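You operate a simulated robot arm through the tools that you are given. There is no shell and no other tool.

You run a simulated robot arm. Do the job below in one go: nothing can be reset, and whatever is moved stays where it is left.

## Task
Fit the seed plate for big kernels to the seed drill.
Fine: Rate lever off first; the chart names the plate. Put the yellow plate on the plate block and latch the new one.

The check looks at the end state, three seconds after you hand in, the way a careful person would. Anything else that was tipped, shoved, dropped, spilled or broken makes it a failure.

## Robot
A 6-joint arm with a two-finger gripper, fixed in place. Base frame: the origin is at the foot of the arm, x ahead of it, y to its left, z up. Lengths are in mm, angles in rad, forces in N, time in s.
With the tool pointing down near the work surface it reaches from about 380 to 680 mm from the base axis. Its first joint turns from -1.152 to 1.152 rad. Payload 2.45 kg.
The tool frame sits at the grasp point between the pads (the TCP): z along the fingers, y along the line on which they close. The tips reach 30 mm beyond it. The gripper opens to 106 mm. The gripper's body begins 79 mm behind the TCP.
Orientation is told as [roll, pitch, yaw] about the base's x, y, z axes, in that order, counted from this pose: with the fingers straight down and closing along the base's y, the tool's x points along the base's -x, its y along +y and its z along -z.

## Interface
- The arm moves only by the tool drive_tool. Its argument "series" is a list of rows, each an object of numbers (a shift or turn left out is 0, a gripper value left out holds the last): "x", "y", "z": the shift along the tool's x, y, z in units of 150 mm (1.0 is 150 mm); "ax", "ay", "az": the turn, a rotation vector about the tool's x, y, z in units of 180 degrees (1.0 is 180 degrees); "claw": the finger opening in mm, from 0 to 106. In form: [{"x": .., "y": .., "z": .., "ax": .., "ay": .., "az": .., "claw": ..}, ...]. A call has 1 to 20 rows; each row is the pose to reach, as a shift and turn from the pose commanded when the call began, along the tool's axes at that moment. A call with a number of a shift or a turn outside -1 to 1 is refused whole. Rows are played at 5 a second. More than 50 mm and 0.15 rad between two rows, or a gripper value outside its range, and nothing of the call is played. Where a pose cannot be reached the arm comes as near as it can. A force on the tool above 60 N (or 10 N above the force at the start of the call, whichever is more), or a blocked arm, ends the call early, and 0.2 s more pass. Each finger travels about 153 mm/s and halts on what it meets, pressing with about 26 N; the grip force reading is that of the motor and also rises with nothing between the fingers. The clock runs only during rows and for 0.2 s after the last one: add rows that repeat a pose to give the fingers time. It gives the time, the measured TCP pose, the force on the tool (base axes), the opening and the grip force at its end, in the units of the frame above (readings bear some noise), with the torque about the TCP (base axes, N m) and any sound that the robot's microphone picked up.
- Cameras (640 x 400 px; columns grow to the right, rows downward): "scene" is fixed at [34.7, 395.9, 1420.9]; the picture's right is [-0.92, -0.40, 0.00], its down [-0.16, 0.37, -0.92] and it looks along [0.36, -0.84, -0.40] (base axes); focal length 312 px, centre (320, 200). "wrist" rides on the gripper at [76, -2, -106] in the tool frame; the picture's right is [0.02, 1.00, 0.00], its down [-0.78, 0.02, -0.62] and it looks along [-0.62, 0.01, 0.78] (tool axes); focal length 247 px, centre (320, 200).
- camera(camera): a new picture of that camera. No time passes.
- locate(camera, pixels): for up to 12 pixels [column, row] of the newest picture of that camera ("zoom" is the newest enlarged one), the place [x, y, z] in the base frame of the surface seen there, good to about 2 mm. No time passes.
- close_up(camera, box): a new picture of the part [left, top, right, bottom] of that camera's present view, enlarged. No time passes.
- finish_job(): hands the job in; it is judged then, once.

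Open the gripper and draw the arm clear of the work before you hand the job in, unless the task says otherwise.

The tools are called after "Call:" as a command line: name --argument value ..., lists and objects as JSON in quotes. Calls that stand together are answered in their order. drive_tool: Moves the arm, as the interface text tells. Its arguments: {"type":"object","properties":{"series":{"type":"array","items":{"type":"object","properties":{"x":{"type":"number"},"y":{"type":"number"},"z":{"type":"number"},"ax":{"type":"number"},"ay":{"type":"number"},"az":{"type":"number"},"claw":{"type":"number"}}}}},"required":["series"]} The other tools are called the same way: camera (camera) takes a picture; locate (camera, pixels) gives the place of the surface under pixels of a picture; close_up (camera, box) takes an enlarged picture of a part of a camera's view; finish_job () hands the job in.

At the start:

```text
time: 0.0
ee_pos: [356.4, -81.0, 1333.6]
orientation: [0.001, 0.0, 0.001]
force: [-0.7, -0.1, 0.8]
wrist_torque: [0.02, -0.02, -0.01]
width: 106.0
finger_force: 0.1
```

scene: 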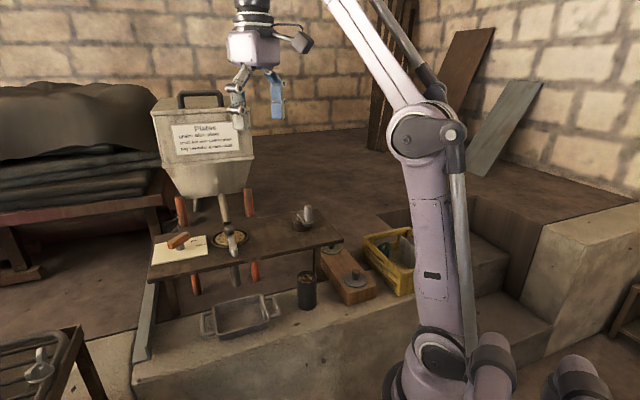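
wrist: 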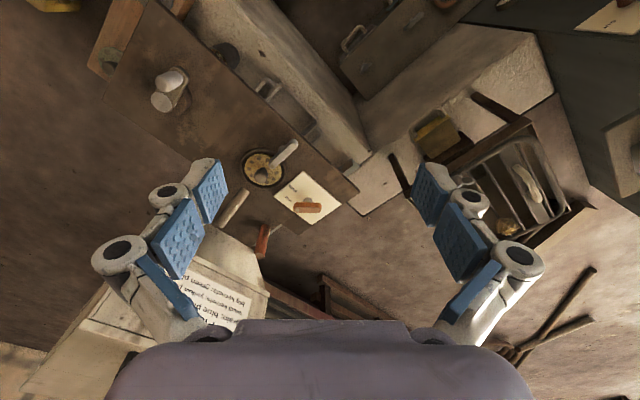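

The scene picture shows the hopper with a chart at about (208,138), the drill bench at (240,245), and plates around. I take enlarged views of the chart and the bench.

Call:
close_up --camera "scene" --box '[165, 110, 255, 166]'

Call:
close_up --camera "scene" --box '[140, 190, 300, 290]'

Call:
close_up --camera "scene" --box '[270, 190, 430, 290]'

Call:
close_up --camera "scene" --box '[180, 240, 420, 390]'

Call:
close_up --camera "wrist" --box '[200, 100, 360, 200]'

```text
7.11 times, centred on (210, 138) of scene
```

zoom: 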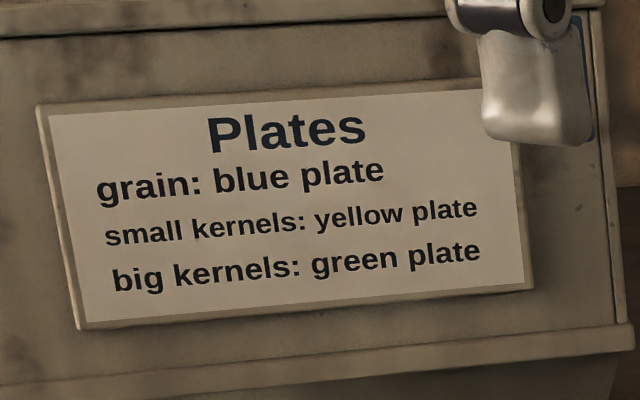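

```text
4.00 times, centred on (220, 240) of scene
```

zoom: 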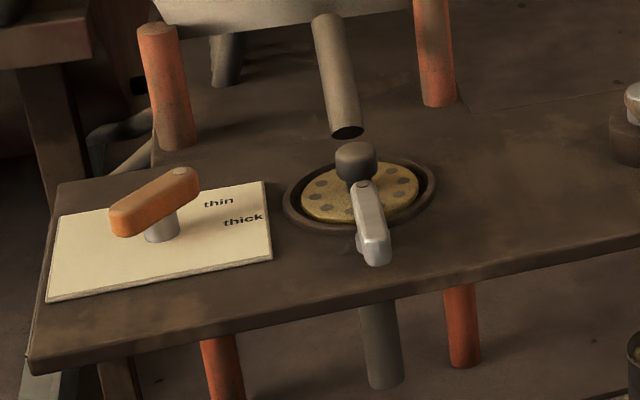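

```text
4.00 times, centred on (350, 240) of scene
```

zoom: 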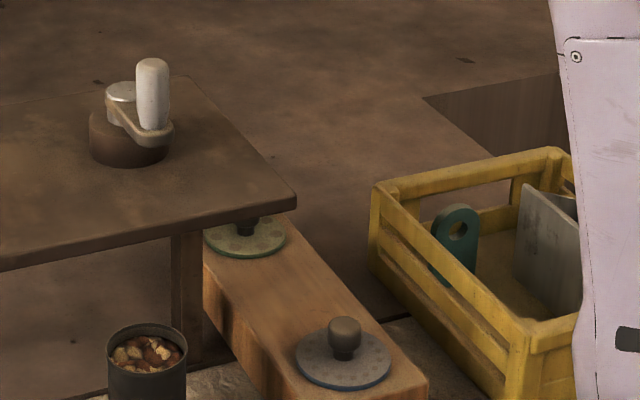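

```text
2.67 times, centred on (300, 315) of scene
```

zoom: 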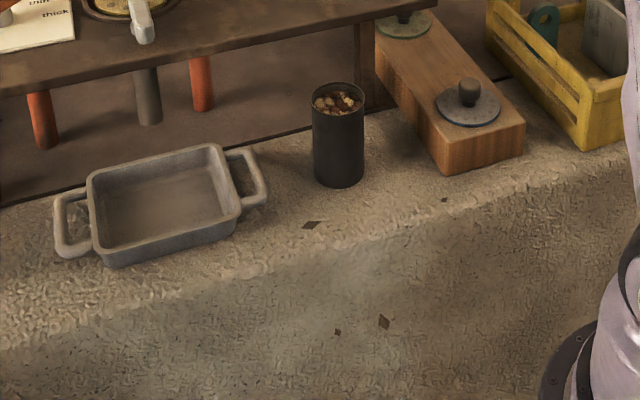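

```text
4.00 times, centred on (280, 150) of wrist
```

zoom: 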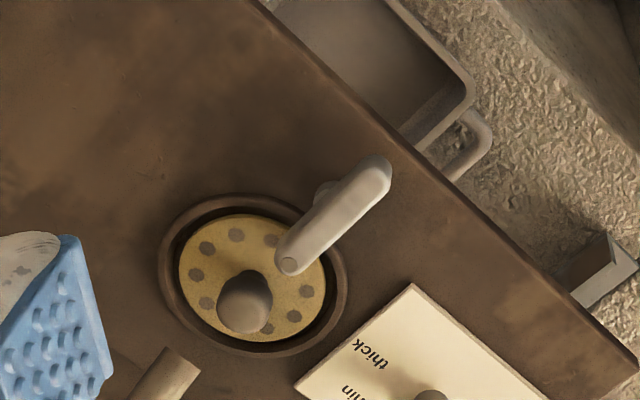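

The chart says big kernels take the green plate, which lies at the far end of the wooden block at about (332,250). I locate the main objects in the scene view.

Call:
camera --camera "scene"

Call:
locate --camera "scene" --pixels '[[355, 276], [332, 250], [331, 246], [170, 242], [187, 234], [228, 231], [234, 250], [231, 238], [150, 280], [342, 242], [308, 215], [226, 223]]'

Call:
close_up --camera "wrist" --box '[260, 150, 380, 225]'

```text
taken
```

scene: 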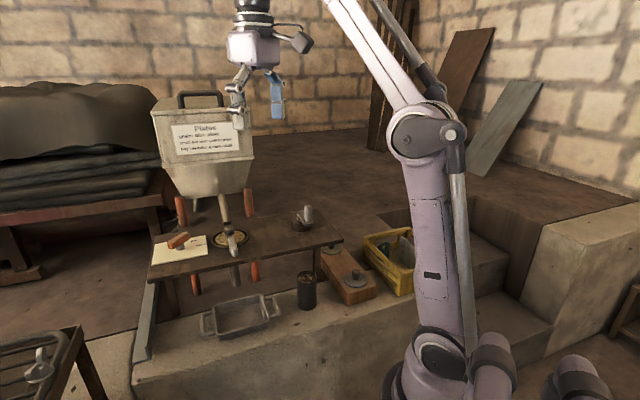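

```text
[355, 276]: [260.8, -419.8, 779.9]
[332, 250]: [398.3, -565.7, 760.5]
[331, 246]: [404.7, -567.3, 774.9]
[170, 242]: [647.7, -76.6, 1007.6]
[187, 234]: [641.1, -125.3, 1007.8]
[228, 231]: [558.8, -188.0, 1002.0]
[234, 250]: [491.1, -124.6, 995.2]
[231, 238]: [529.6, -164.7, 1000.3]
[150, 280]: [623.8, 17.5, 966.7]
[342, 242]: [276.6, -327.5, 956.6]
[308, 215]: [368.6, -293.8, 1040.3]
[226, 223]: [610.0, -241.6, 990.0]
```

```text
5.33 times, centred on (320, 188) of wrist
```

zoom: 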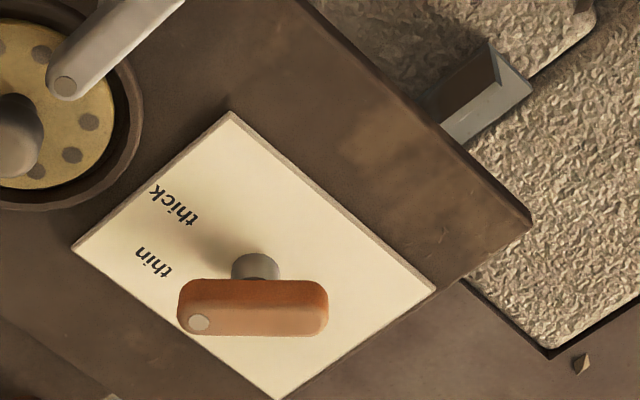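

The rate lever's pointer end and the marks "thin" and "thick" show in the wrist view, but "off" isn't visible yet. I locate points in the wrist picture to build up the layout.

Call:
camera --camera "wrist"

Call:
locate --camera "wrist" --pixels '[[291, 146], [274, 163], [261, 173], [246, 165], [297, 210], [318, 207], [307, 199], [303, 172], [340, 203], [274, 189], [313, 224], [357, 191]]'

Call:
locate --camera "wrist" --pixels '[[235, 205], [263, 235], [215, 250], [265, 290], [170, 90], [160, 100], [228, 55], [110, 60], [300, 130], [150, 10], [247, 310], [120, 300]]'

Call:
locate --camera "scene" --pixels '[[156, 112], [224, 105], [160, 165], [252, 158], [247, 190], [225, 215], [223, 198], [183, 195], [205, 93], [320, 248], [348, 300], [376, 290]]'

```text
taken
```

wrist: 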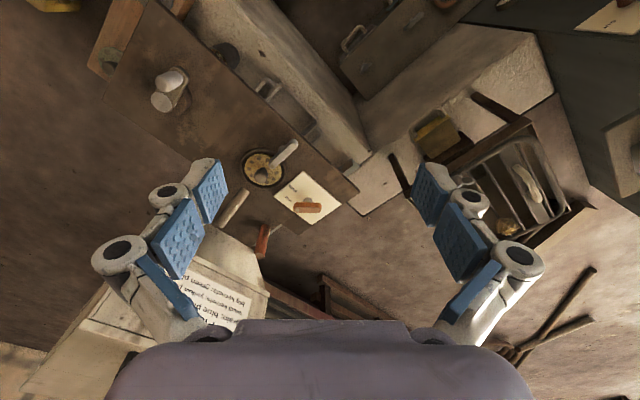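

```text
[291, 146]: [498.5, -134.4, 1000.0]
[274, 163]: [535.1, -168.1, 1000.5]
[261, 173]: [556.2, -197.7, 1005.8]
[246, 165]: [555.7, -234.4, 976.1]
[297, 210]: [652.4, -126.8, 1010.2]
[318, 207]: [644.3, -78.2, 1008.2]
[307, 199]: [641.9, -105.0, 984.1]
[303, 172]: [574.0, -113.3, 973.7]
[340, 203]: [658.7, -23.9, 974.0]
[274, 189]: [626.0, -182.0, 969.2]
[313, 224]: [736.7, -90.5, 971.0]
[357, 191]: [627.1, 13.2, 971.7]
```

```text
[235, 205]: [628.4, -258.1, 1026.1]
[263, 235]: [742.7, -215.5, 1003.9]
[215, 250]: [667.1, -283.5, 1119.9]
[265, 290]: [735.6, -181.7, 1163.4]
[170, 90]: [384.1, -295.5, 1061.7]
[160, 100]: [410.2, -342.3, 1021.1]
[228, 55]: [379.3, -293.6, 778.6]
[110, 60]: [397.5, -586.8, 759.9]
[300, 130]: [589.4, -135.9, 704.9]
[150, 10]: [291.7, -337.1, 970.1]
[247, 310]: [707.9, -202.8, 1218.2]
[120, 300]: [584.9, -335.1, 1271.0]
```

```text
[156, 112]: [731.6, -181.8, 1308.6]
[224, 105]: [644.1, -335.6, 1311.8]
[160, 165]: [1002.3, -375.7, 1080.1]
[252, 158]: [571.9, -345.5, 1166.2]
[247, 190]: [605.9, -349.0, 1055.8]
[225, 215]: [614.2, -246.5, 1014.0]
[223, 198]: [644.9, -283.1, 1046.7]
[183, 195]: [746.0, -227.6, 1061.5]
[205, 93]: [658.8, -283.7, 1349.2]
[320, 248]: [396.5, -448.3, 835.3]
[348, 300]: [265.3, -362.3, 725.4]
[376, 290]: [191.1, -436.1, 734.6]
```

Bench top is at z≈970, the rate plate is around (645,-100), and the yellow plate around (545,-180). I move forward and down for a closer wrist look at the rate plate, staying well above the levers (z≈1010).

Call:
drive_tool --series '[{"x": -0.17, "z": 0.2}, {"x": -0.34, "z": 0.4}, {"x": -0.51, "z": 0.6}, {"x": -0.68, "z": 0.8}, {"x": -0.83, "z": 1.0}]'

Call:
camera --camera "wrist"

Call:
camera --camera "scene"

```text
time: 1.2
ee_pos: [479.3, -80.1, 1185.3]
orientation: [0.001, -0.001, 0.0]
force: [-0.4, 0.4, 0.1]
wrist_torque: [0.01, -0.02, 0.0]
width: 106.1
finger_force: 0.0
```

```text
taken
```

wrist: 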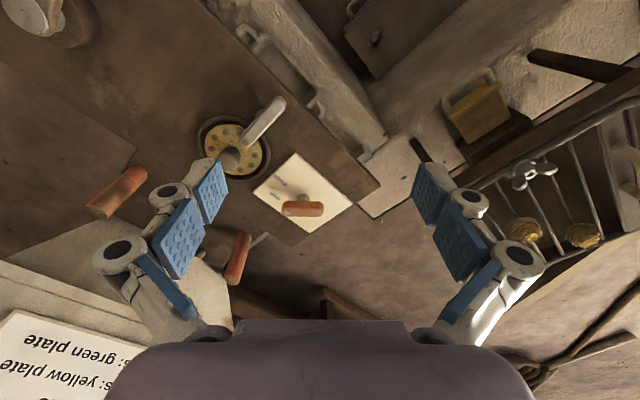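

```text
taken
```

scene: 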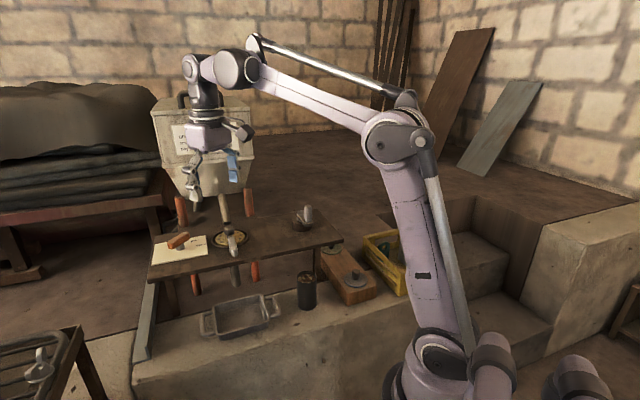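

The wrist camera now sees the rate plate at (303,195). I enlarge it and the yellow plate with its latch at (240,145).

Call:
close_up --camera "wrist" --box '[240, 140, 368, 220]'

Call:
close_up --camera "wrist" --box '[180, 85, 308, 165]'

Call:
close_up --camera "scene" --box '[145, 215, 225, 265]'

```text
5.00 times, centred on (304, 180) of wrist
```

zoom: 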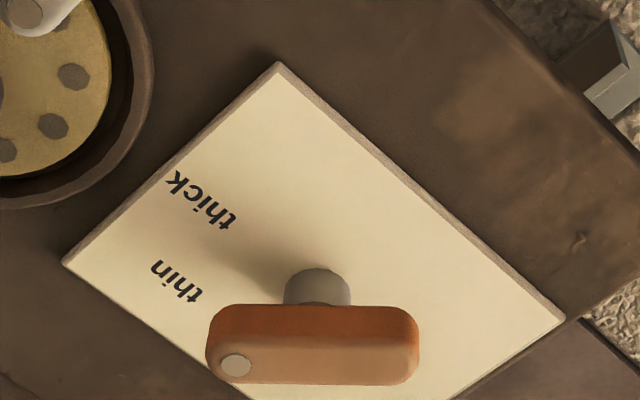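

```text
5.00 times, centred on (244, 125) of wrist
```

zoom: 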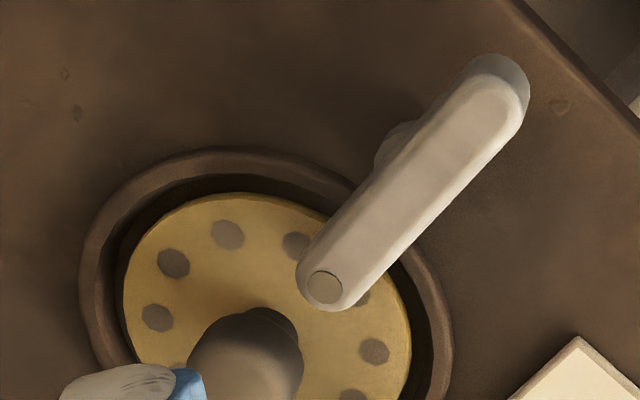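

```text
8.00 times, centred on (185, 240) of scene
```

zoom: 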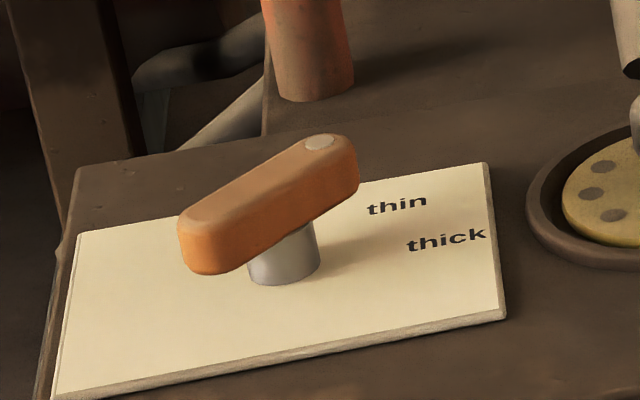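

Each lever carries a dot at its pointer end, and no "off" mark is visible, so it is probably hidden under the rate lever. I locate label, hub and lever positions.

Call:
locate --camera "wrist" --pixels '[[280, 180], [275, 196], [287, 213], [320, 210], [303, 199], [296, 153], [353, 204], [253, 192], [245, 138], [282, 101], [258, 117], [230, 158]]'

Call:
locate --camera "zoom" --pixels '[[400, 205], [450, 240], [320, 140], [195, 240], [280, 270], [485, 165], [78, 232], [503, 318], [55, 395], [175, 225], [300, 175], [365, 165]]'

```text
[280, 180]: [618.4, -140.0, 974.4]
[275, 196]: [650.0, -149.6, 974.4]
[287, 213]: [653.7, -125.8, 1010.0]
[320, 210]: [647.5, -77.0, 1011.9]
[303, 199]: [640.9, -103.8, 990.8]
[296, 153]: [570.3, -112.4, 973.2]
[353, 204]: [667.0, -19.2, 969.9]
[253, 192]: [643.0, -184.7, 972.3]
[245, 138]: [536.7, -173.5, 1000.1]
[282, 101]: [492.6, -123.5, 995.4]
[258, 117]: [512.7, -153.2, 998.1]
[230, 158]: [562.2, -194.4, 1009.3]
```

```text
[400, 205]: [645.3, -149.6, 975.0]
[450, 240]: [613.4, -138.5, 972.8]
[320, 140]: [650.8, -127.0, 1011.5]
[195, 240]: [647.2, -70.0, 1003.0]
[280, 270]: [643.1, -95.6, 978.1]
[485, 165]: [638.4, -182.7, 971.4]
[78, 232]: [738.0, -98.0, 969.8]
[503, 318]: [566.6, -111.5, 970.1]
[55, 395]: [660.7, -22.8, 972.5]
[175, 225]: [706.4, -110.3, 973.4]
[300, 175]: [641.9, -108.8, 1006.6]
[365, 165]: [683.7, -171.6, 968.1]
```

The rate lever's hub is around (650,-99), with "thin" at about -93° and "thick" at about -131°. The expected "off" spot near (683,-138) is hidden, so I move 150 mm further forward to look from more directly above; the hopper face stays over 100 mm away.

Call:
drive_tool --series '[{"x": -0.25, "y": 0.05}, {"x": -0.5, "y": 0.1}, {"x": -0.75, "y": 0.15}, {"x": -1.0, "y": 0.2}]'

Call:
camera --camera "wrist"

Call:
camera --camera "scene"

```text
time: 2.2
ee_pos: [584.7, -50.0, 1165.3]
orientation: [-0.001, 0.001, 0.0]
force: [-0.6, -0.8, 0.5]
wrist_torque: [0.02, 0.02, 0.0]
width: 106.1
finger_force: 0.0
out of reach, approached as far as the arm can: row 3, 4
```

```text
taken
```

wrist: 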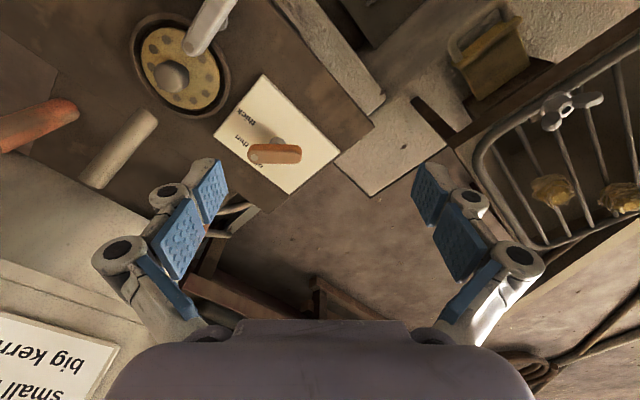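

```text
taken
```

scene: 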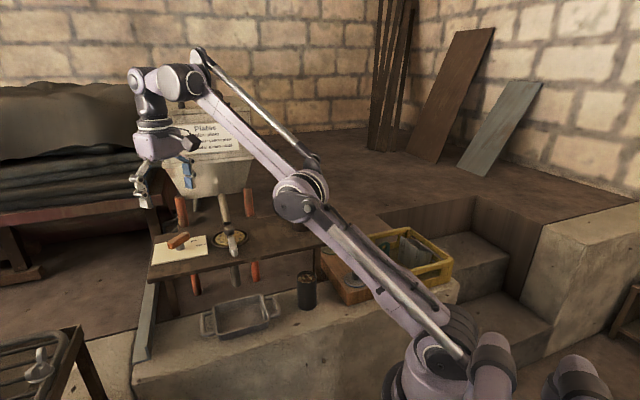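

The reach ended at x≈585, but the plate is now seen better at (275,135). I enlarge it.

Call:
close_up --camera "wrist" --box '[208, 90, 304, 150]'

Call:
close_up --camera "wrist" --box '[208, 120, 304, 180]'

Call:
close_up --camera "wrist" --box '[112, 0, 256, 120]'

```text
6.67 times, centred on (256, 120) of wrist
```

zoom: 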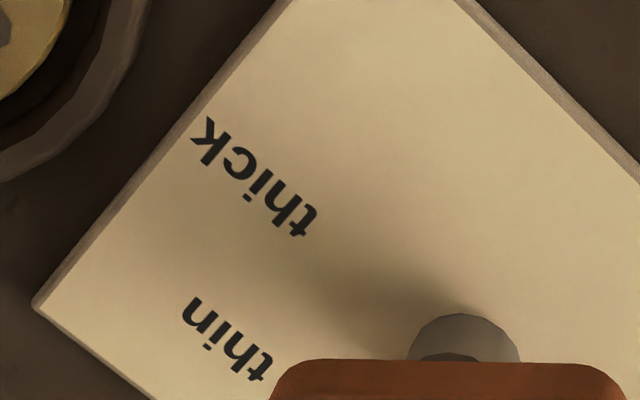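

```text
6.67 times, centred on (256, 150) of wrist
```

zoom: 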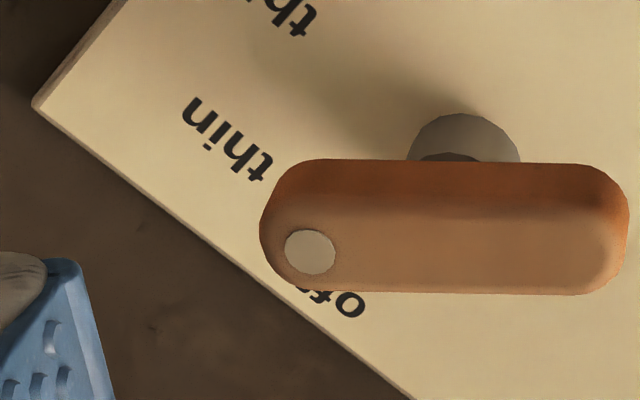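

```text
3.33 times, centred on (184, 60) of wrist
```

zoom: 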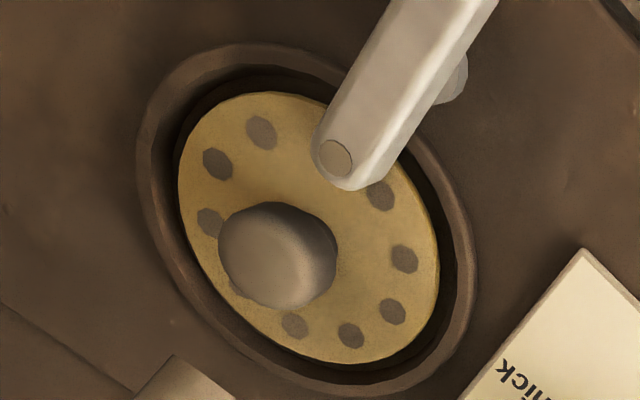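

"off" shows just beyond the dot end, at wrist pixel about (259,165). I locate it together with the label centres, the hub, lever ends and the yellow plate parts.

Call:
locate --camera "wrist" --pixels '[[260.5, 165.5], [258, 165], [242, 141], [246, 117], [277, 139], [254, 158], [300, 153], [281, 153], [188, 63], [192, 40], [163, 75], [217, 10]]'

Call:
locate --camera "zoom" --pixels '[[275, 245], [335, 158], [190, 160], [270, 95], [300, 362], [436, 270], [455, 90], [255, 50], [150, 210], [340, 385], [475, 230], [340, 80]]'

```text
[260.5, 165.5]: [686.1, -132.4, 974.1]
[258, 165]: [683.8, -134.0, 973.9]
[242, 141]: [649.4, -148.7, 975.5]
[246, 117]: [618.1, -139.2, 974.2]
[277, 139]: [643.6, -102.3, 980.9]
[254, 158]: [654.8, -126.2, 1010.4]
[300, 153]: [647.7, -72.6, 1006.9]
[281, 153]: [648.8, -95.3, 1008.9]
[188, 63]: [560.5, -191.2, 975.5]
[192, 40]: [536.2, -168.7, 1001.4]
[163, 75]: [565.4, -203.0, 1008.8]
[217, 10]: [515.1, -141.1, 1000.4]
```

```text
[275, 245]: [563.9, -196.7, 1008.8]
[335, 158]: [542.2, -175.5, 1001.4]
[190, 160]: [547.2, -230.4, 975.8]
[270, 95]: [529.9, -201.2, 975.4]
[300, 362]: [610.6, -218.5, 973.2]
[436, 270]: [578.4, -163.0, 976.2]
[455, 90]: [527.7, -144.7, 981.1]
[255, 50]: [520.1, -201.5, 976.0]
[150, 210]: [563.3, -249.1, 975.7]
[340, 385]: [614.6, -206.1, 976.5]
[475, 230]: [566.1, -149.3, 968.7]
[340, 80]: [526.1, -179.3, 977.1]
```

"off" is at (684,-134), "thin" at (648,-149) and "thick" at (617,-139), so the hub is about (650,-99.5). The lever's dot points at about -83°, near "thin", and must be turned about 38° to -45°. I turn the tool to close across the lever while coming down a bit.

Call:
drive_tool --series '[{"az": 0.046, "z": 0.05, "claw": 60}, {"az": 0.092, "z": 0.1}, {"az": 0.138, "z": 0.15}, {"az": 0.184, "z": 0.2}, {"az": 0.23, "z": 0.25}, {"az": 0.276, "z": 0.3}, {"az": 0.322, "z": 0.35}, {"az": 0.368, "z": 0.4}, {"az": 0.414, "z": 0.45}, {"az": 0.458, "z": 0.5}]'

Call:
camera --camera "wrist"

Call:
camera --camera "scene"

```text
time: 4.4
ee_pos: [584.9, -53.1, 1086.2]
orientation: [0.001, -0.001, -1.442]
force: [0.7, 0.0, -1.4]
wrist_torque: [-0.05, 0.02, 0.0]
width: 60.2
finger_force: 0.1
```

```text
taken
```

wrist: 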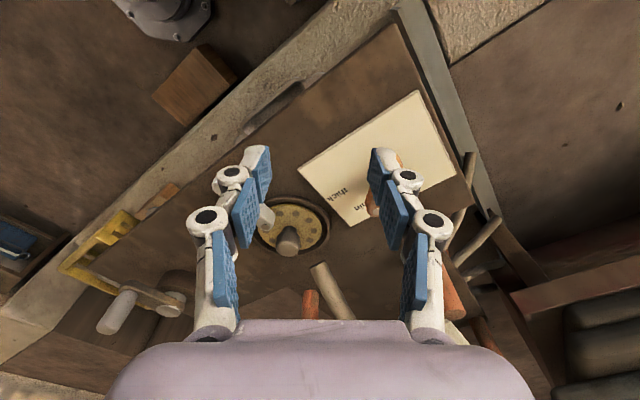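

```text
taken
```

scene: 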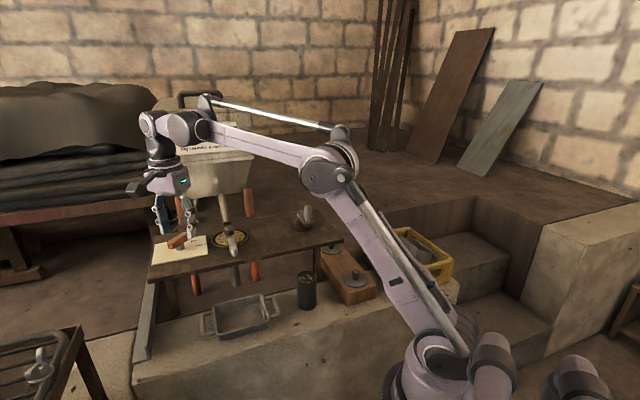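

The tool is at yaw -1.442 with fingers aligned to straddle the lever. I move over the hub while lowering to tips just above the lever top.

Call:
drive_tool --series '[{"x": -0.121, "y": 0.13, "z": 0.09}, {"x": -0.242, "y": 0.26, "z": 0.17}, {"x": -0.363, "y": 0.39, "z": 0.24}]'

Call:
camera --camera "wrist"

Call:
close_up --camera "scene" --box '[130, 180, 250, 270]'

```text
time: 5.2
ee_pos: [642.0, -94.5, 1052.8]
orientation: [0.001, 0.0, -1.44]
force: [0.2, 0.1, 0.3]
wrist_torque: [0.02, 0.0, 0.01]
width: 60.1
finger_force: 0.1
out of reach, approached as far as the arm can: row 3
```

```text
taken
```

wrist: 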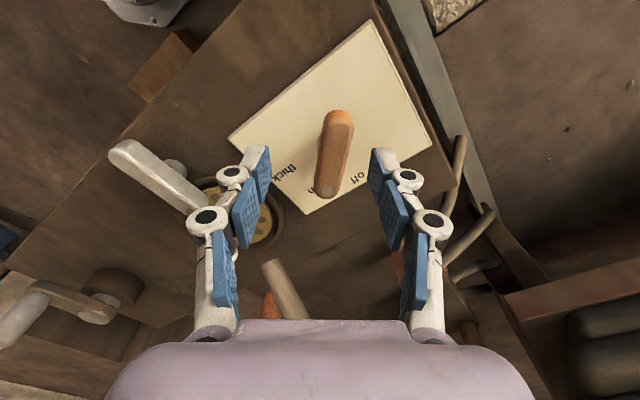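

```text
4.44 times, centred on (190, 225) of scene
```

zoom: 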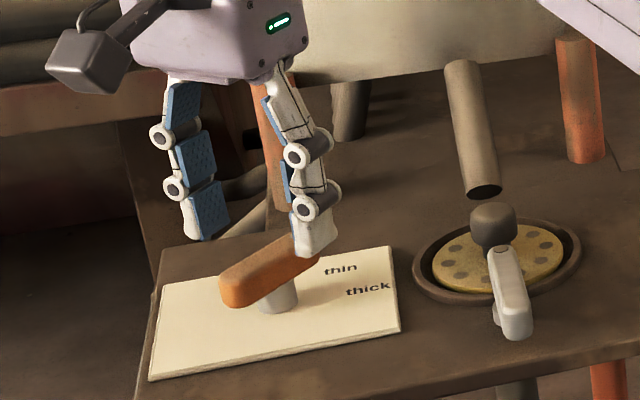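

Now both "off" (352,178) and the lever show clearly from this side. I locate lever ends and hub again before descending.

Call:
locate --camera "wrist" --pixels '[[325, 190], [338, 118], [332, 150], [354, 177], [346, 150], [316, 185], [350, 125], [323, 130]]'

Call:
close_up --camera "wrist" --box '[270, 90, 398, 210]'

```text
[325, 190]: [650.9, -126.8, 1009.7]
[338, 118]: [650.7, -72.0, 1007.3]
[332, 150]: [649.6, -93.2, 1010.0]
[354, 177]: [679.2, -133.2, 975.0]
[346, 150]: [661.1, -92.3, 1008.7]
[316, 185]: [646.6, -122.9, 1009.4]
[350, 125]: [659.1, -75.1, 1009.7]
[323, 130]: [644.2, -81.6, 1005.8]
```

```text
3.33 times, centred on (334, 150) of wrist
```

zoom: 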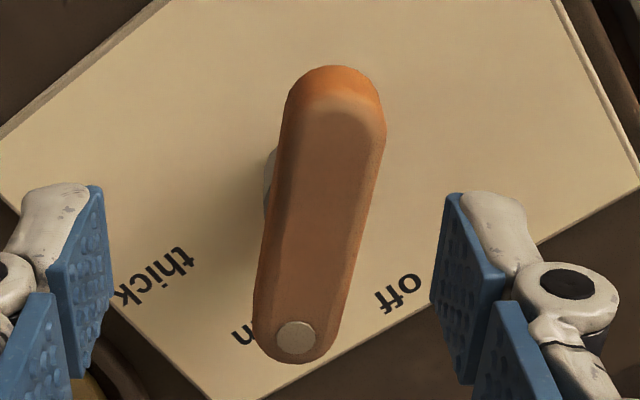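

The lever's centre line runs along x≈651.5, y from -133 to -65, so it points at "thin". I descend straddling it at the hub, to TCP z≈1012 (tips ~8 mm above the dial), and then close.

Call:
drive_tool --series '[{"x": -0.019, "y": 0.03, "z": 0.14, "az": 0.013}, {"x": -0.038, "y": 0.059, "z": 0.272, "az": 0.025}, {"x": -0.038, "y": 0.059, "z": 0.272, "az": 0.025}]'

Call:
close_up --camera "scene" --box '[130, 180, 250, 270]'

Call:
camera --camera "wrist"

```text
time: 6.0
ee_pos: [651.5, -97.5, 1013.0]
orientation: [0.0, 0.0, -1.518]
force: [0.2, -0.2, 0.2]
wrist_torque: [0.0, 0.0, -0.01]
width: 60.2
finger_force: 0.0
```

```text
4.44 times, centred on (190, 225) of scene
```

zoom: 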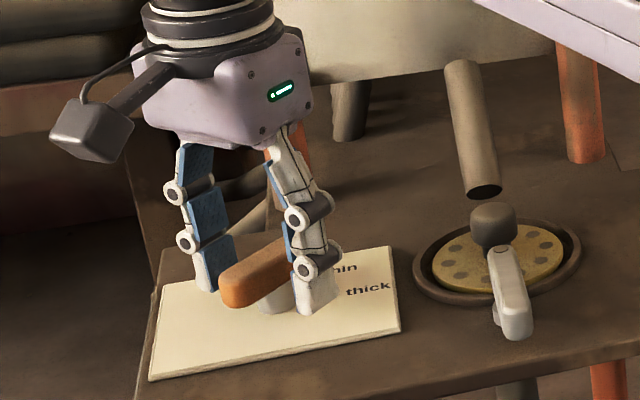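

```text
taken
```

wrist: 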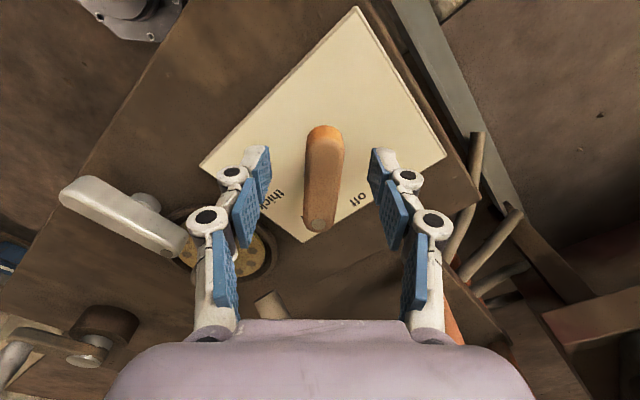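

The fingers straddle the lever at the hub. I close on it gently with repeated rows.

Call:
drive_tool --series '[{"claw": 40}, {"claw": 30}, {"claw": 15}, {"claw": 15}, {"claw": 15}]'

Call:
camera --camera "wrist"

```text
time: 7.2
ee_pos: [652.2, -97.6, 1012.5]
orientation: [0.003, 0.0, -1.518]
force: [13.5, -1.2, 6.2]
wrist_torque: [0.01, -0.36, 0.08]
width: 21.4
finger_force: 44.9
```

```text
taken
```

wrist: 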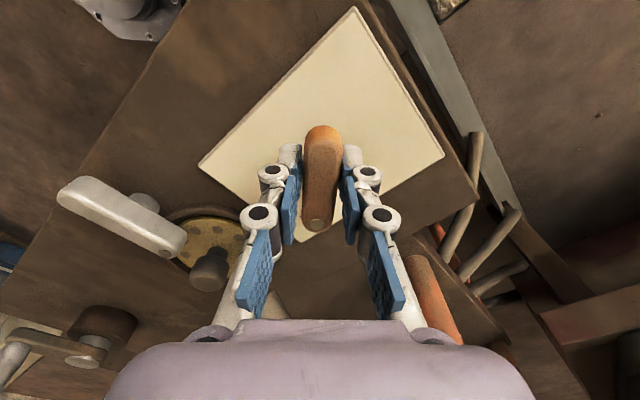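

The grip is firm at width 21.4, with a 13 N side load suggesting the hub is 1–2 mm further in +x. I shift that much and turn the lever about 43° toward "off".

Call:
drive_tool --series '[{"x": -0.006, "y": 0.01}, {"x": -0.006, "y": 0.01, "az": -0.03}, {"x": -0.006, "y": 0.01, "az": -0.06}, {"x": -0.006, "y": 0.01, "az": -0.09}, {"x": -0.006, "y": 0.01, "az": -0.12}, {"x": -0.006, "y": 0.01, "az": -0.15}, {"x": -0.006, "y": 0.01, "az": -0.18}, {"x": -0.006, "y": 0.01, "az": -0.21}, {"x": -0.006, "y": 0.01, "az": -0.235}, {"x": -0.006, "y": 0.01, "az": -0.235}]'

Call:
camera --camera "wrist"

Call:
close_up --camera "scene" --box '[130, 180, 250, 270]'

```text
time: 9.4
ee_pos: [648.3, -100.1, 1012.9]
orientation: [-0.009, 0.011, -0.778]
force: [-29.9, 6.1, -8.4]
wrist_torque: [0.16, 0.79, -0.03]
width: 21.2
finger_force: 45.5
```

```text
taken
```

wrist: 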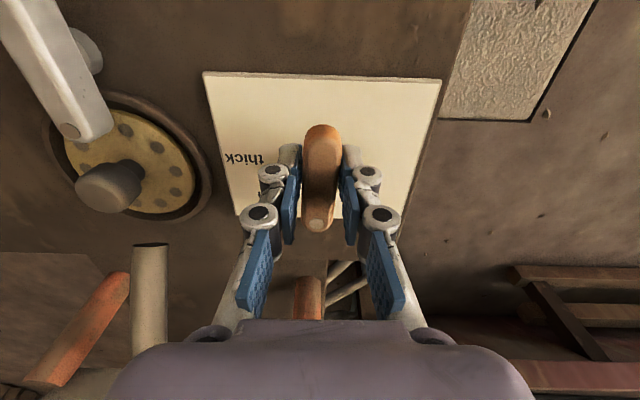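

```text
4.44 times, centred on (190, 225) of scene
```

zoom: 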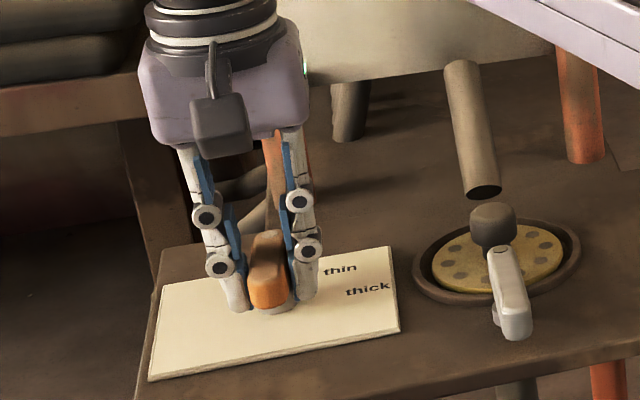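

The lever now aligns with the dial's axis toward "off" (yaw -0.778). I relieve the side load and open the fingers, then lift and check.

Call:
drive_tool --series '[{"x": 0.012, "y": -0.012}, {"x": 0.012, "y": -0.012, "claw": 30}, {"x": 0.012, "y": -0.012, "claw": 50}, {"x": 0.012, "y": -0.012, "claw": 60}, {"x": 0.012, "y": -0.012, "z": -0.2}, {"x": 0.2, "y": -0.012, "z": -0.4}, {"x": 0.4, "y": -0.012, "z": -0.5}]'

Call:
camera --camera "wrist"

Call:
close_up --camera "scene" --box '[130, 180, 250, 270]'

```text
time: 11.0
ee_pos: [612.5, -57.6, 1086.3]
orientation: [0.001, -0.001, -0.779]
force: [0.5, 0.4, 0.7]
wrist_torque: [0.02, -0.04, 0.0]
width: 60.3
finger_force: 0.1
out of reach, approached as far as the arm can: row 5
```

```text
taken
```

wrist: 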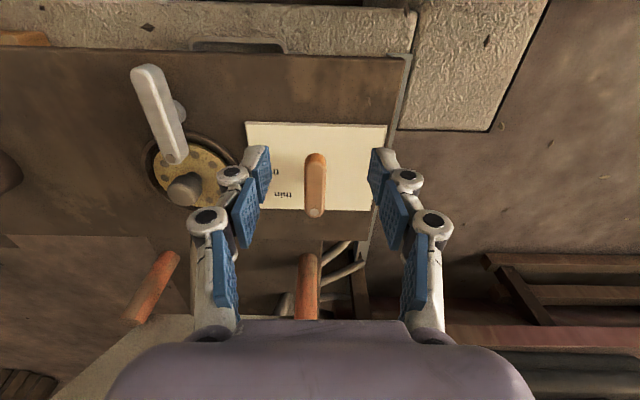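

```text
4.44 times, centred on (190, 225) of scene
```

zoom: 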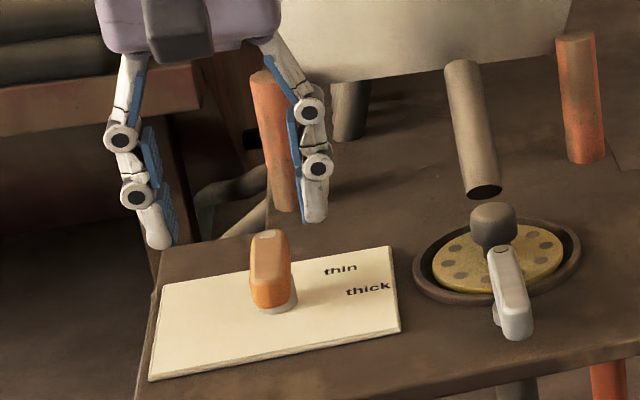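

The lever's dot now points at the far edge, where "off" is. I verify its direction with locate.

Call:
locate --camera "wrist" --pixels '[[315, 211], [315, 160], [277, 172], [283, 194], [246, 122], [386, 126], [152, 72], [172, 158], [185, 188], [205, 180], [181, 108], [172, 120]]'

Call:
close_up --camera "wrist" --box '[110, 50, 270, 210]'

Call:
close_up --camera "wrist" --box '[240, 110, 400, 230]'

```text
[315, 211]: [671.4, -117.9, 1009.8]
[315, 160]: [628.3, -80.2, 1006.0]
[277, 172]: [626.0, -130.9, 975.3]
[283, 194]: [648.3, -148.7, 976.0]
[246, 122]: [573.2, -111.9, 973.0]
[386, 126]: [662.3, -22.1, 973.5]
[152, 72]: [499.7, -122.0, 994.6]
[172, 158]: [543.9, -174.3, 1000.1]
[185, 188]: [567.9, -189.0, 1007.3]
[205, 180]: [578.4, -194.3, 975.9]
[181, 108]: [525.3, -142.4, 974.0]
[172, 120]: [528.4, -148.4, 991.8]
```

```text
2.50 times, centred on (190, 130) of wrist
```

zoom: 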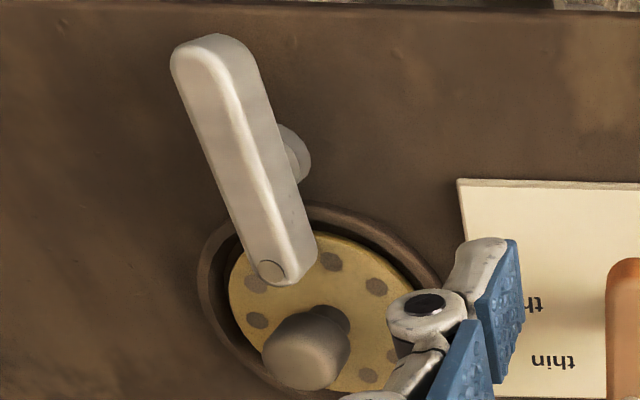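

```text
3.33 times, centred on (320, 170) of wrist
```

zoom: 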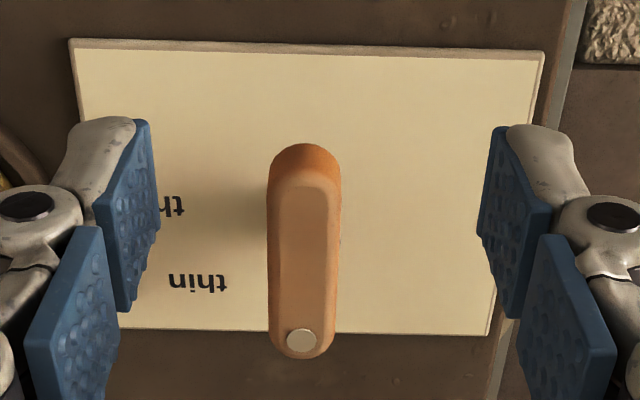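

The lever points along about -42° to -45°, i.e. at "off". The latch hub is about (521,-148), lever direction -50°, top z≈1000; I go over it with the fingers set to straddle it.

Call:
drive_tool --series '[{"x": 0.003, "y": -0.215, "z": 0.06, "az": 0.01}, {"x": 0.006, "y": -0.43, "z": 0.12, "az": 0.02}, {"x": 0.009, "y": -0.645, "z": 0.18, "az": 0.03}, {"x": 0.011, "y": -0.857, "z": 0.24, "az": 0.03}]'

Call:
camera --camera "wrist"

Call:
close_up --camera "scene" --box '[150, 150, 310, 270]'

```text
time: 12.0
ee_pos: [517.3, -147.8, 1051.4]
orientation: [0.001, 0.001, -0.873]
force: [0.1, -1.4, 0.4]
wrist_torque: [0.03, 0.01, -0.02]
width: 59.8
finger_force: 0.1
```

```text
taken
```

wrist: 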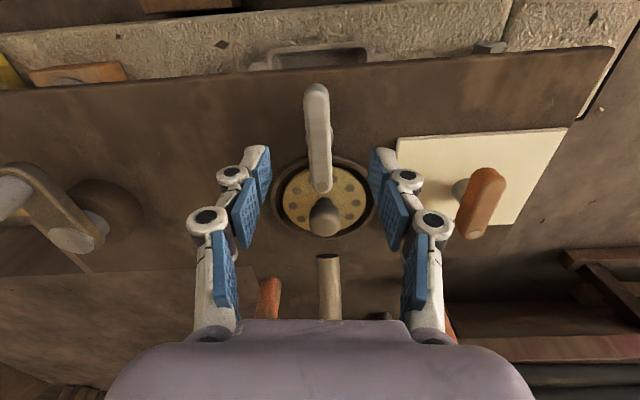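

```text
3.33 times, centred on (230, 210) of scene
```

zoom: 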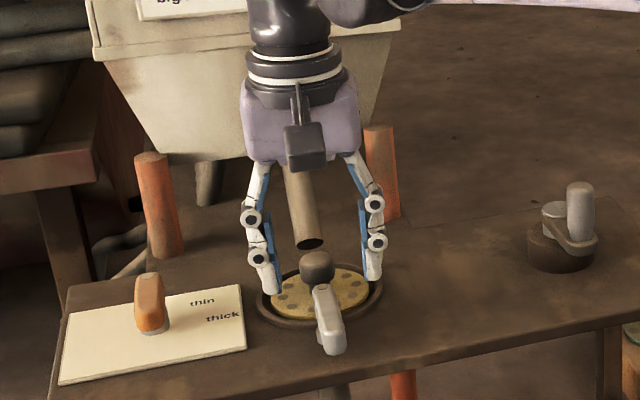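

The fingers straddle the latch lever line at (320,140). I locate its ends and sides for a precise grasp.

Call:
locate --camera "wrist" --pixels '[[316, 95], [322, 187], [318, 135], [308, 140], [329, 140], [333, 135], [318, 84], [325, 215], [355, 200], [287, 205], [300, 230], [329, 262]]'

Call:
close_up --camera "wrist" --box '[256, 70, 384, 250]'

```text
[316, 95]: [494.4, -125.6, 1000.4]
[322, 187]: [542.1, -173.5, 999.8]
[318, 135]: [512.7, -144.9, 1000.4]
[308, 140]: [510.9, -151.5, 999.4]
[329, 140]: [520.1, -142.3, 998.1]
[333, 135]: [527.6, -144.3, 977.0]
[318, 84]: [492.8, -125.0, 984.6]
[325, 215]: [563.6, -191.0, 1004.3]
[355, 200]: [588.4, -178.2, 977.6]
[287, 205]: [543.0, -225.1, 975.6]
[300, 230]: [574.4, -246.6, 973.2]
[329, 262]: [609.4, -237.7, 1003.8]
```

```text
2.22 times, centred on (320, 160) of wrist
```

zoom: 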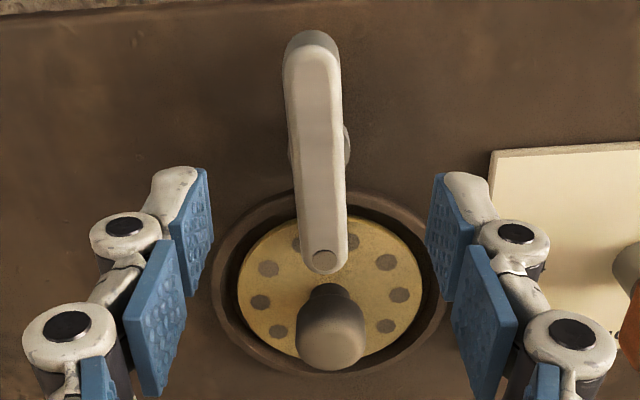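

The lever runs along about -45°, with hub near (518,-148.5). I correct yaw by 4.6° and descend to TCP z≈1008, then close.

Call:
drive_tool --series '[{"z": 0.1, "az": -0.0255}, {"z": 0.2, "az": -0.0255}, {"z": 0.289, "az": -0.0255}, {"z": 0.289, "az": -0.0255, "claw": 35}, {"z": 0.289, "az": -0.0255, "claw": 15}, {"z": 0.289, "az": -0.0255, "claw": 12}, {"z": 0.289, "az": -0.0255, "claw": 12}]'

Call:
camera --camera "wrist"

```text
time: 13.6
ee_pos: [517.9, -149.2, 1007.8]
orientation: [-0.001, -0.001, -0.793]
force: [-3.8, -3.7, 7.7]
wrist_torque: [0.0, 0.22, 0.0]
width: 16.8
finger_force: 42.0
```

```text
taken
```

wrist: 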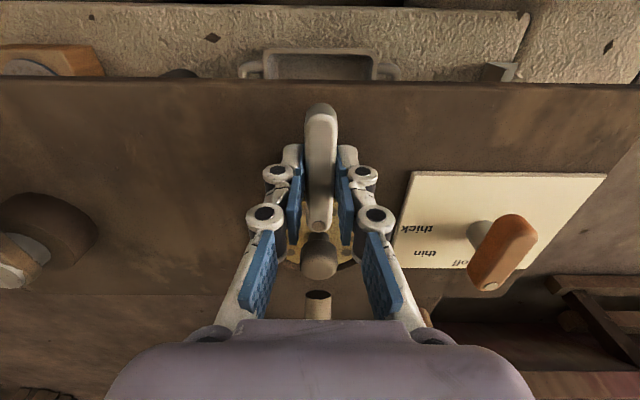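

The latch lever is gripped (width 16.8). I turn it counter-clockwise in small steps off the plate, first 50°, watching torque.

Call:
drive_tool --series '[{"az": -0.035}, {"az": -0.07}, {"az": -0.105}, {"az": -0.14}, {"az": -0.175}, {"az": -0.21}, {"az": -0.245}, {"az": -0.28}]'

Call:
camera --camera "wrist"

Call:
close_up --camera "scene" --box '[150, 150, 310, 270]'

```text
time: 15.4
ee_pos: [518.4, -151.5, 1007.7]
orientation: [0.0, 0.0, 0.067]
force: [-3.5, 2.1, -23.9]
wrist_torque: [-0.26, -0.24, -5.4]
width: 44.8
finger_force: 44.8
```

```text
taken
```

wrist: 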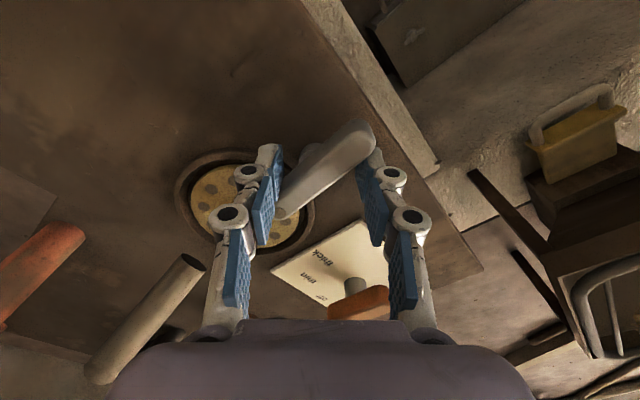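

```text
3.33 times, centred on (230, 210) of scene
```

zoom: 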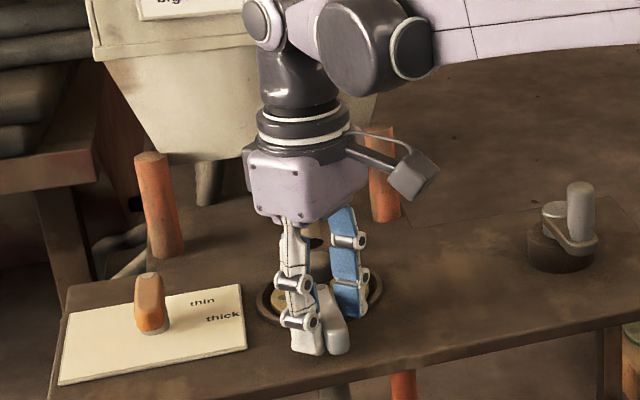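

The latch did not turn that way; it wedged the fingers open (width 44.8, torque -5.4). I turn the tool back and will turn the lever clockwise instead.

Call:
drive_tool --series '[{"az": 0.035}, {"az": 0.07}, {"az": 0.105}, {"az": 0.14}, {"az": 0.175}, {"az": 0.21}, {"az": 0.245}, {"az": 0.278}, {"az": 0.278}]'

Call:
camera --camera "wrist"

```text
time: 17.4
ee_pos: [518.1, -149.1, 1008.4]
orientation: [0.0, 0.001, -0.785]
force: [0.2, -4.8, -2.1]
wrist_torque: [-0.02, 0.12, -0.02]
width: 16.9
finger_force: 42.2
```

```text
taken
```

wrist: 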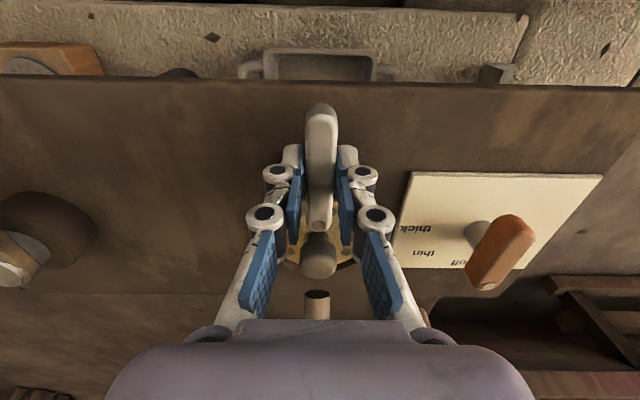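

The lever is intact and in the same place (width 16.9). Now I try a small 19° turn clockwise to test it.

Call:
drive_tool --series '[{"az": 0.035}, {"az": 0.07}, {"az": 0.105}, {"az": 0.105}]'

Call:
camera --camera "wrist"

```text
time: 18.4
ee_pos: [518.4, -148.5, 1008.5]
orientation: [0.002, 0.0, -1.117]
force: [14.3, -2.6, -11.9]
wrist_torque: [0.87, 0.02, 0.03]
width: 16.7
finger_force: 42.5
```

```text
taken
```

wrist: 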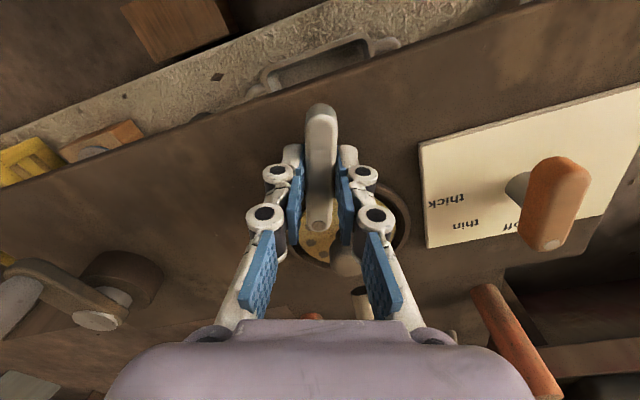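

The lever turns freely this way (width 16.7, no resisting torque). I continue another 70° clockwise so it clears the plate.

Call:
drive_tool --series '[{"y": 0.005, "az": 0.04}, {"y": 0.005, "az": 0.08}, {"y": 0.005, "az": 0.12}, {"y": 0.005, "az": 0.16}, {"y": 0.005, "az": 0.2}, {"y": 0.005, "az": 0.24}, {"y": 0.005, "az": 0.28}, {"y": 0.005, "az": 0.32}, {"y": 0.005, "az": 0.36}, {"y": 0.005, "az": 0.39}]'

Call:
camera --camera "wrist"

Call:
close_up --camera "scene" --box '[150, 150, 310, 270]'

```text
time: 20.6
ee_pos: [522.5, -150.8, 1009.1]
orientation: [0.015, 0.007, -2.345]
force: [36.9, 0.4, 19.9]
wrist_torque: [0.02, -1.08, 0.13]
width: 17.0
finger_force: 43.2
```

```text
taken
```

wrist: 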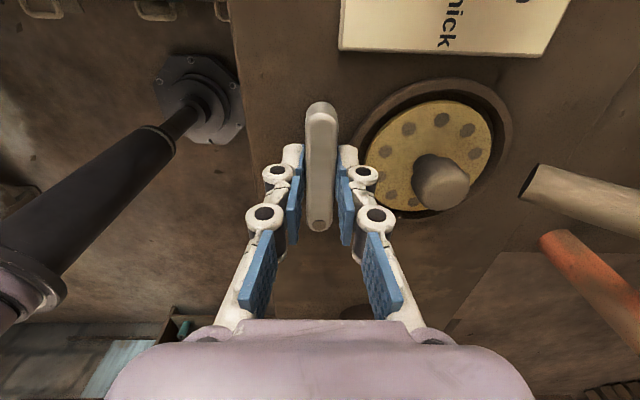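

```text
3.33 times, centred on (230, 210) of scene
```

zoom: 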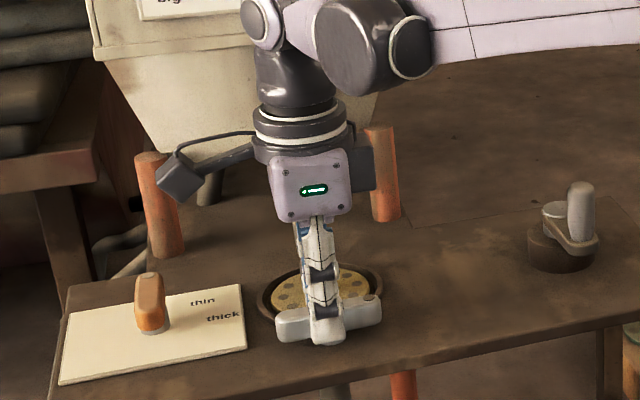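

The latch now lies across, clear of the plate; there's a 37 N side load, so I shift 3 mm toward +x to relieve it, open, and lift.

Call:
drive_tool --series '[{"x": 0.014, "y": 0.014}, {"x": 0.014, "y": 0.014, "claw": 25}, {"x": 0.014, "y": 0.014, "claw": 45}, {"x": 0.014, "y": 0.014, "claw": 45}, {"x": 0.014, "y": 0.014, "z": -0.3}, {"x": 0.014, "y": 0.014, "z": -0.55}]'

Call:
camera --camera "wrist"

Call:
close_up --camera "scene" --box '[150, 150, 310, 270]'

```text
time: 22.0
ee_pos: [521.5, -147.3, 1092.4]
orientation: [0.0, 0.001, -2.342]
force: [0.1, 0.0, 0.2]
wrist_torque: [0.0, -0.02, 0.02]
width: 45.1
finger_force: 0.1
```

```text
taken
```

wrist: 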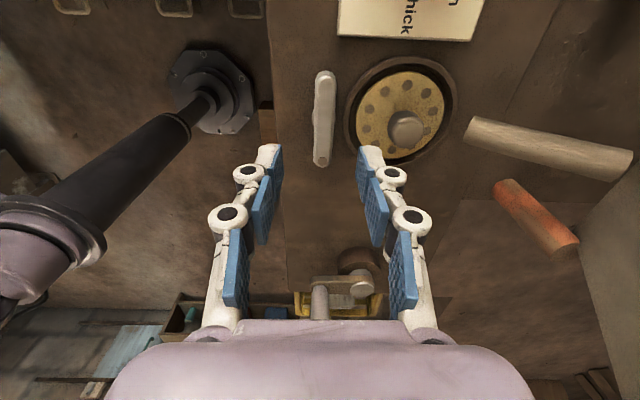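

```text
3.33 times, centred on (230, 210) of scene
```

zoom: 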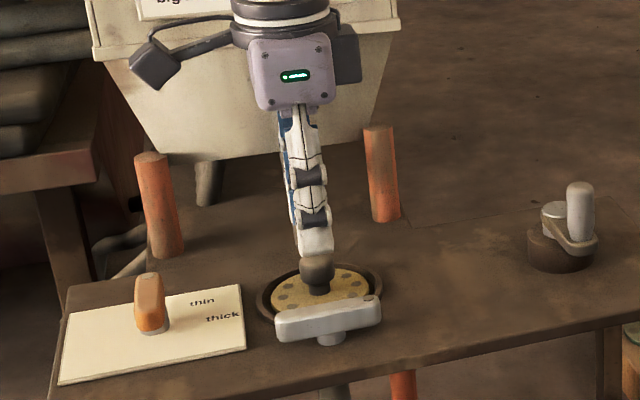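

The latch is clear of the plate. I locate its ends and the yellow plate's edge and knob from this view.

Call:
locate --camera "wrist" --pixels '[[325, 75], [321, 160], [335, 110], [408, 126], [400, 133], [402, 72], [356, 115], [444, 105], [398, 158], [375, 80], [432, 145], [405, 58]]'

Call:
close_up --camera "wrist" --box '[290, 40, 490, 180]'

```text
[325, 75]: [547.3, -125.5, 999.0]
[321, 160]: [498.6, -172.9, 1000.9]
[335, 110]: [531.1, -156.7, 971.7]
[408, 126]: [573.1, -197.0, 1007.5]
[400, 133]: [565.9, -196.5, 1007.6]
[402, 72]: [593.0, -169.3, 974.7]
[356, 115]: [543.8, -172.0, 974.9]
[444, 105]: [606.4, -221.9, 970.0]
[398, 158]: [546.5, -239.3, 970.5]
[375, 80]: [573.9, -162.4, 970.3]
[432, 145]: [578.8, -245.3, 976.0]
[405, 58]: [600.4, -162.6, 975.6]
```

```text
2.86 times, centred on (390, 110) of wrist
```

zoom: 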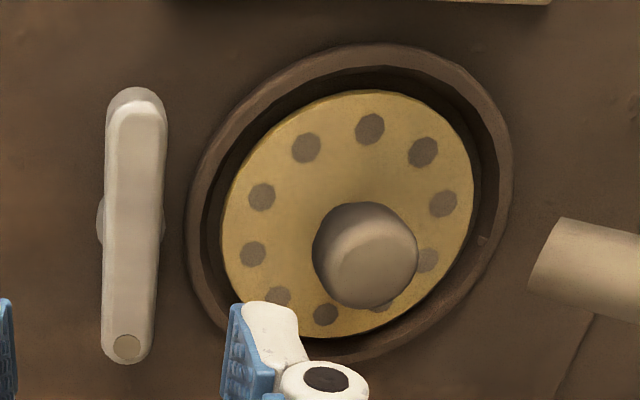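

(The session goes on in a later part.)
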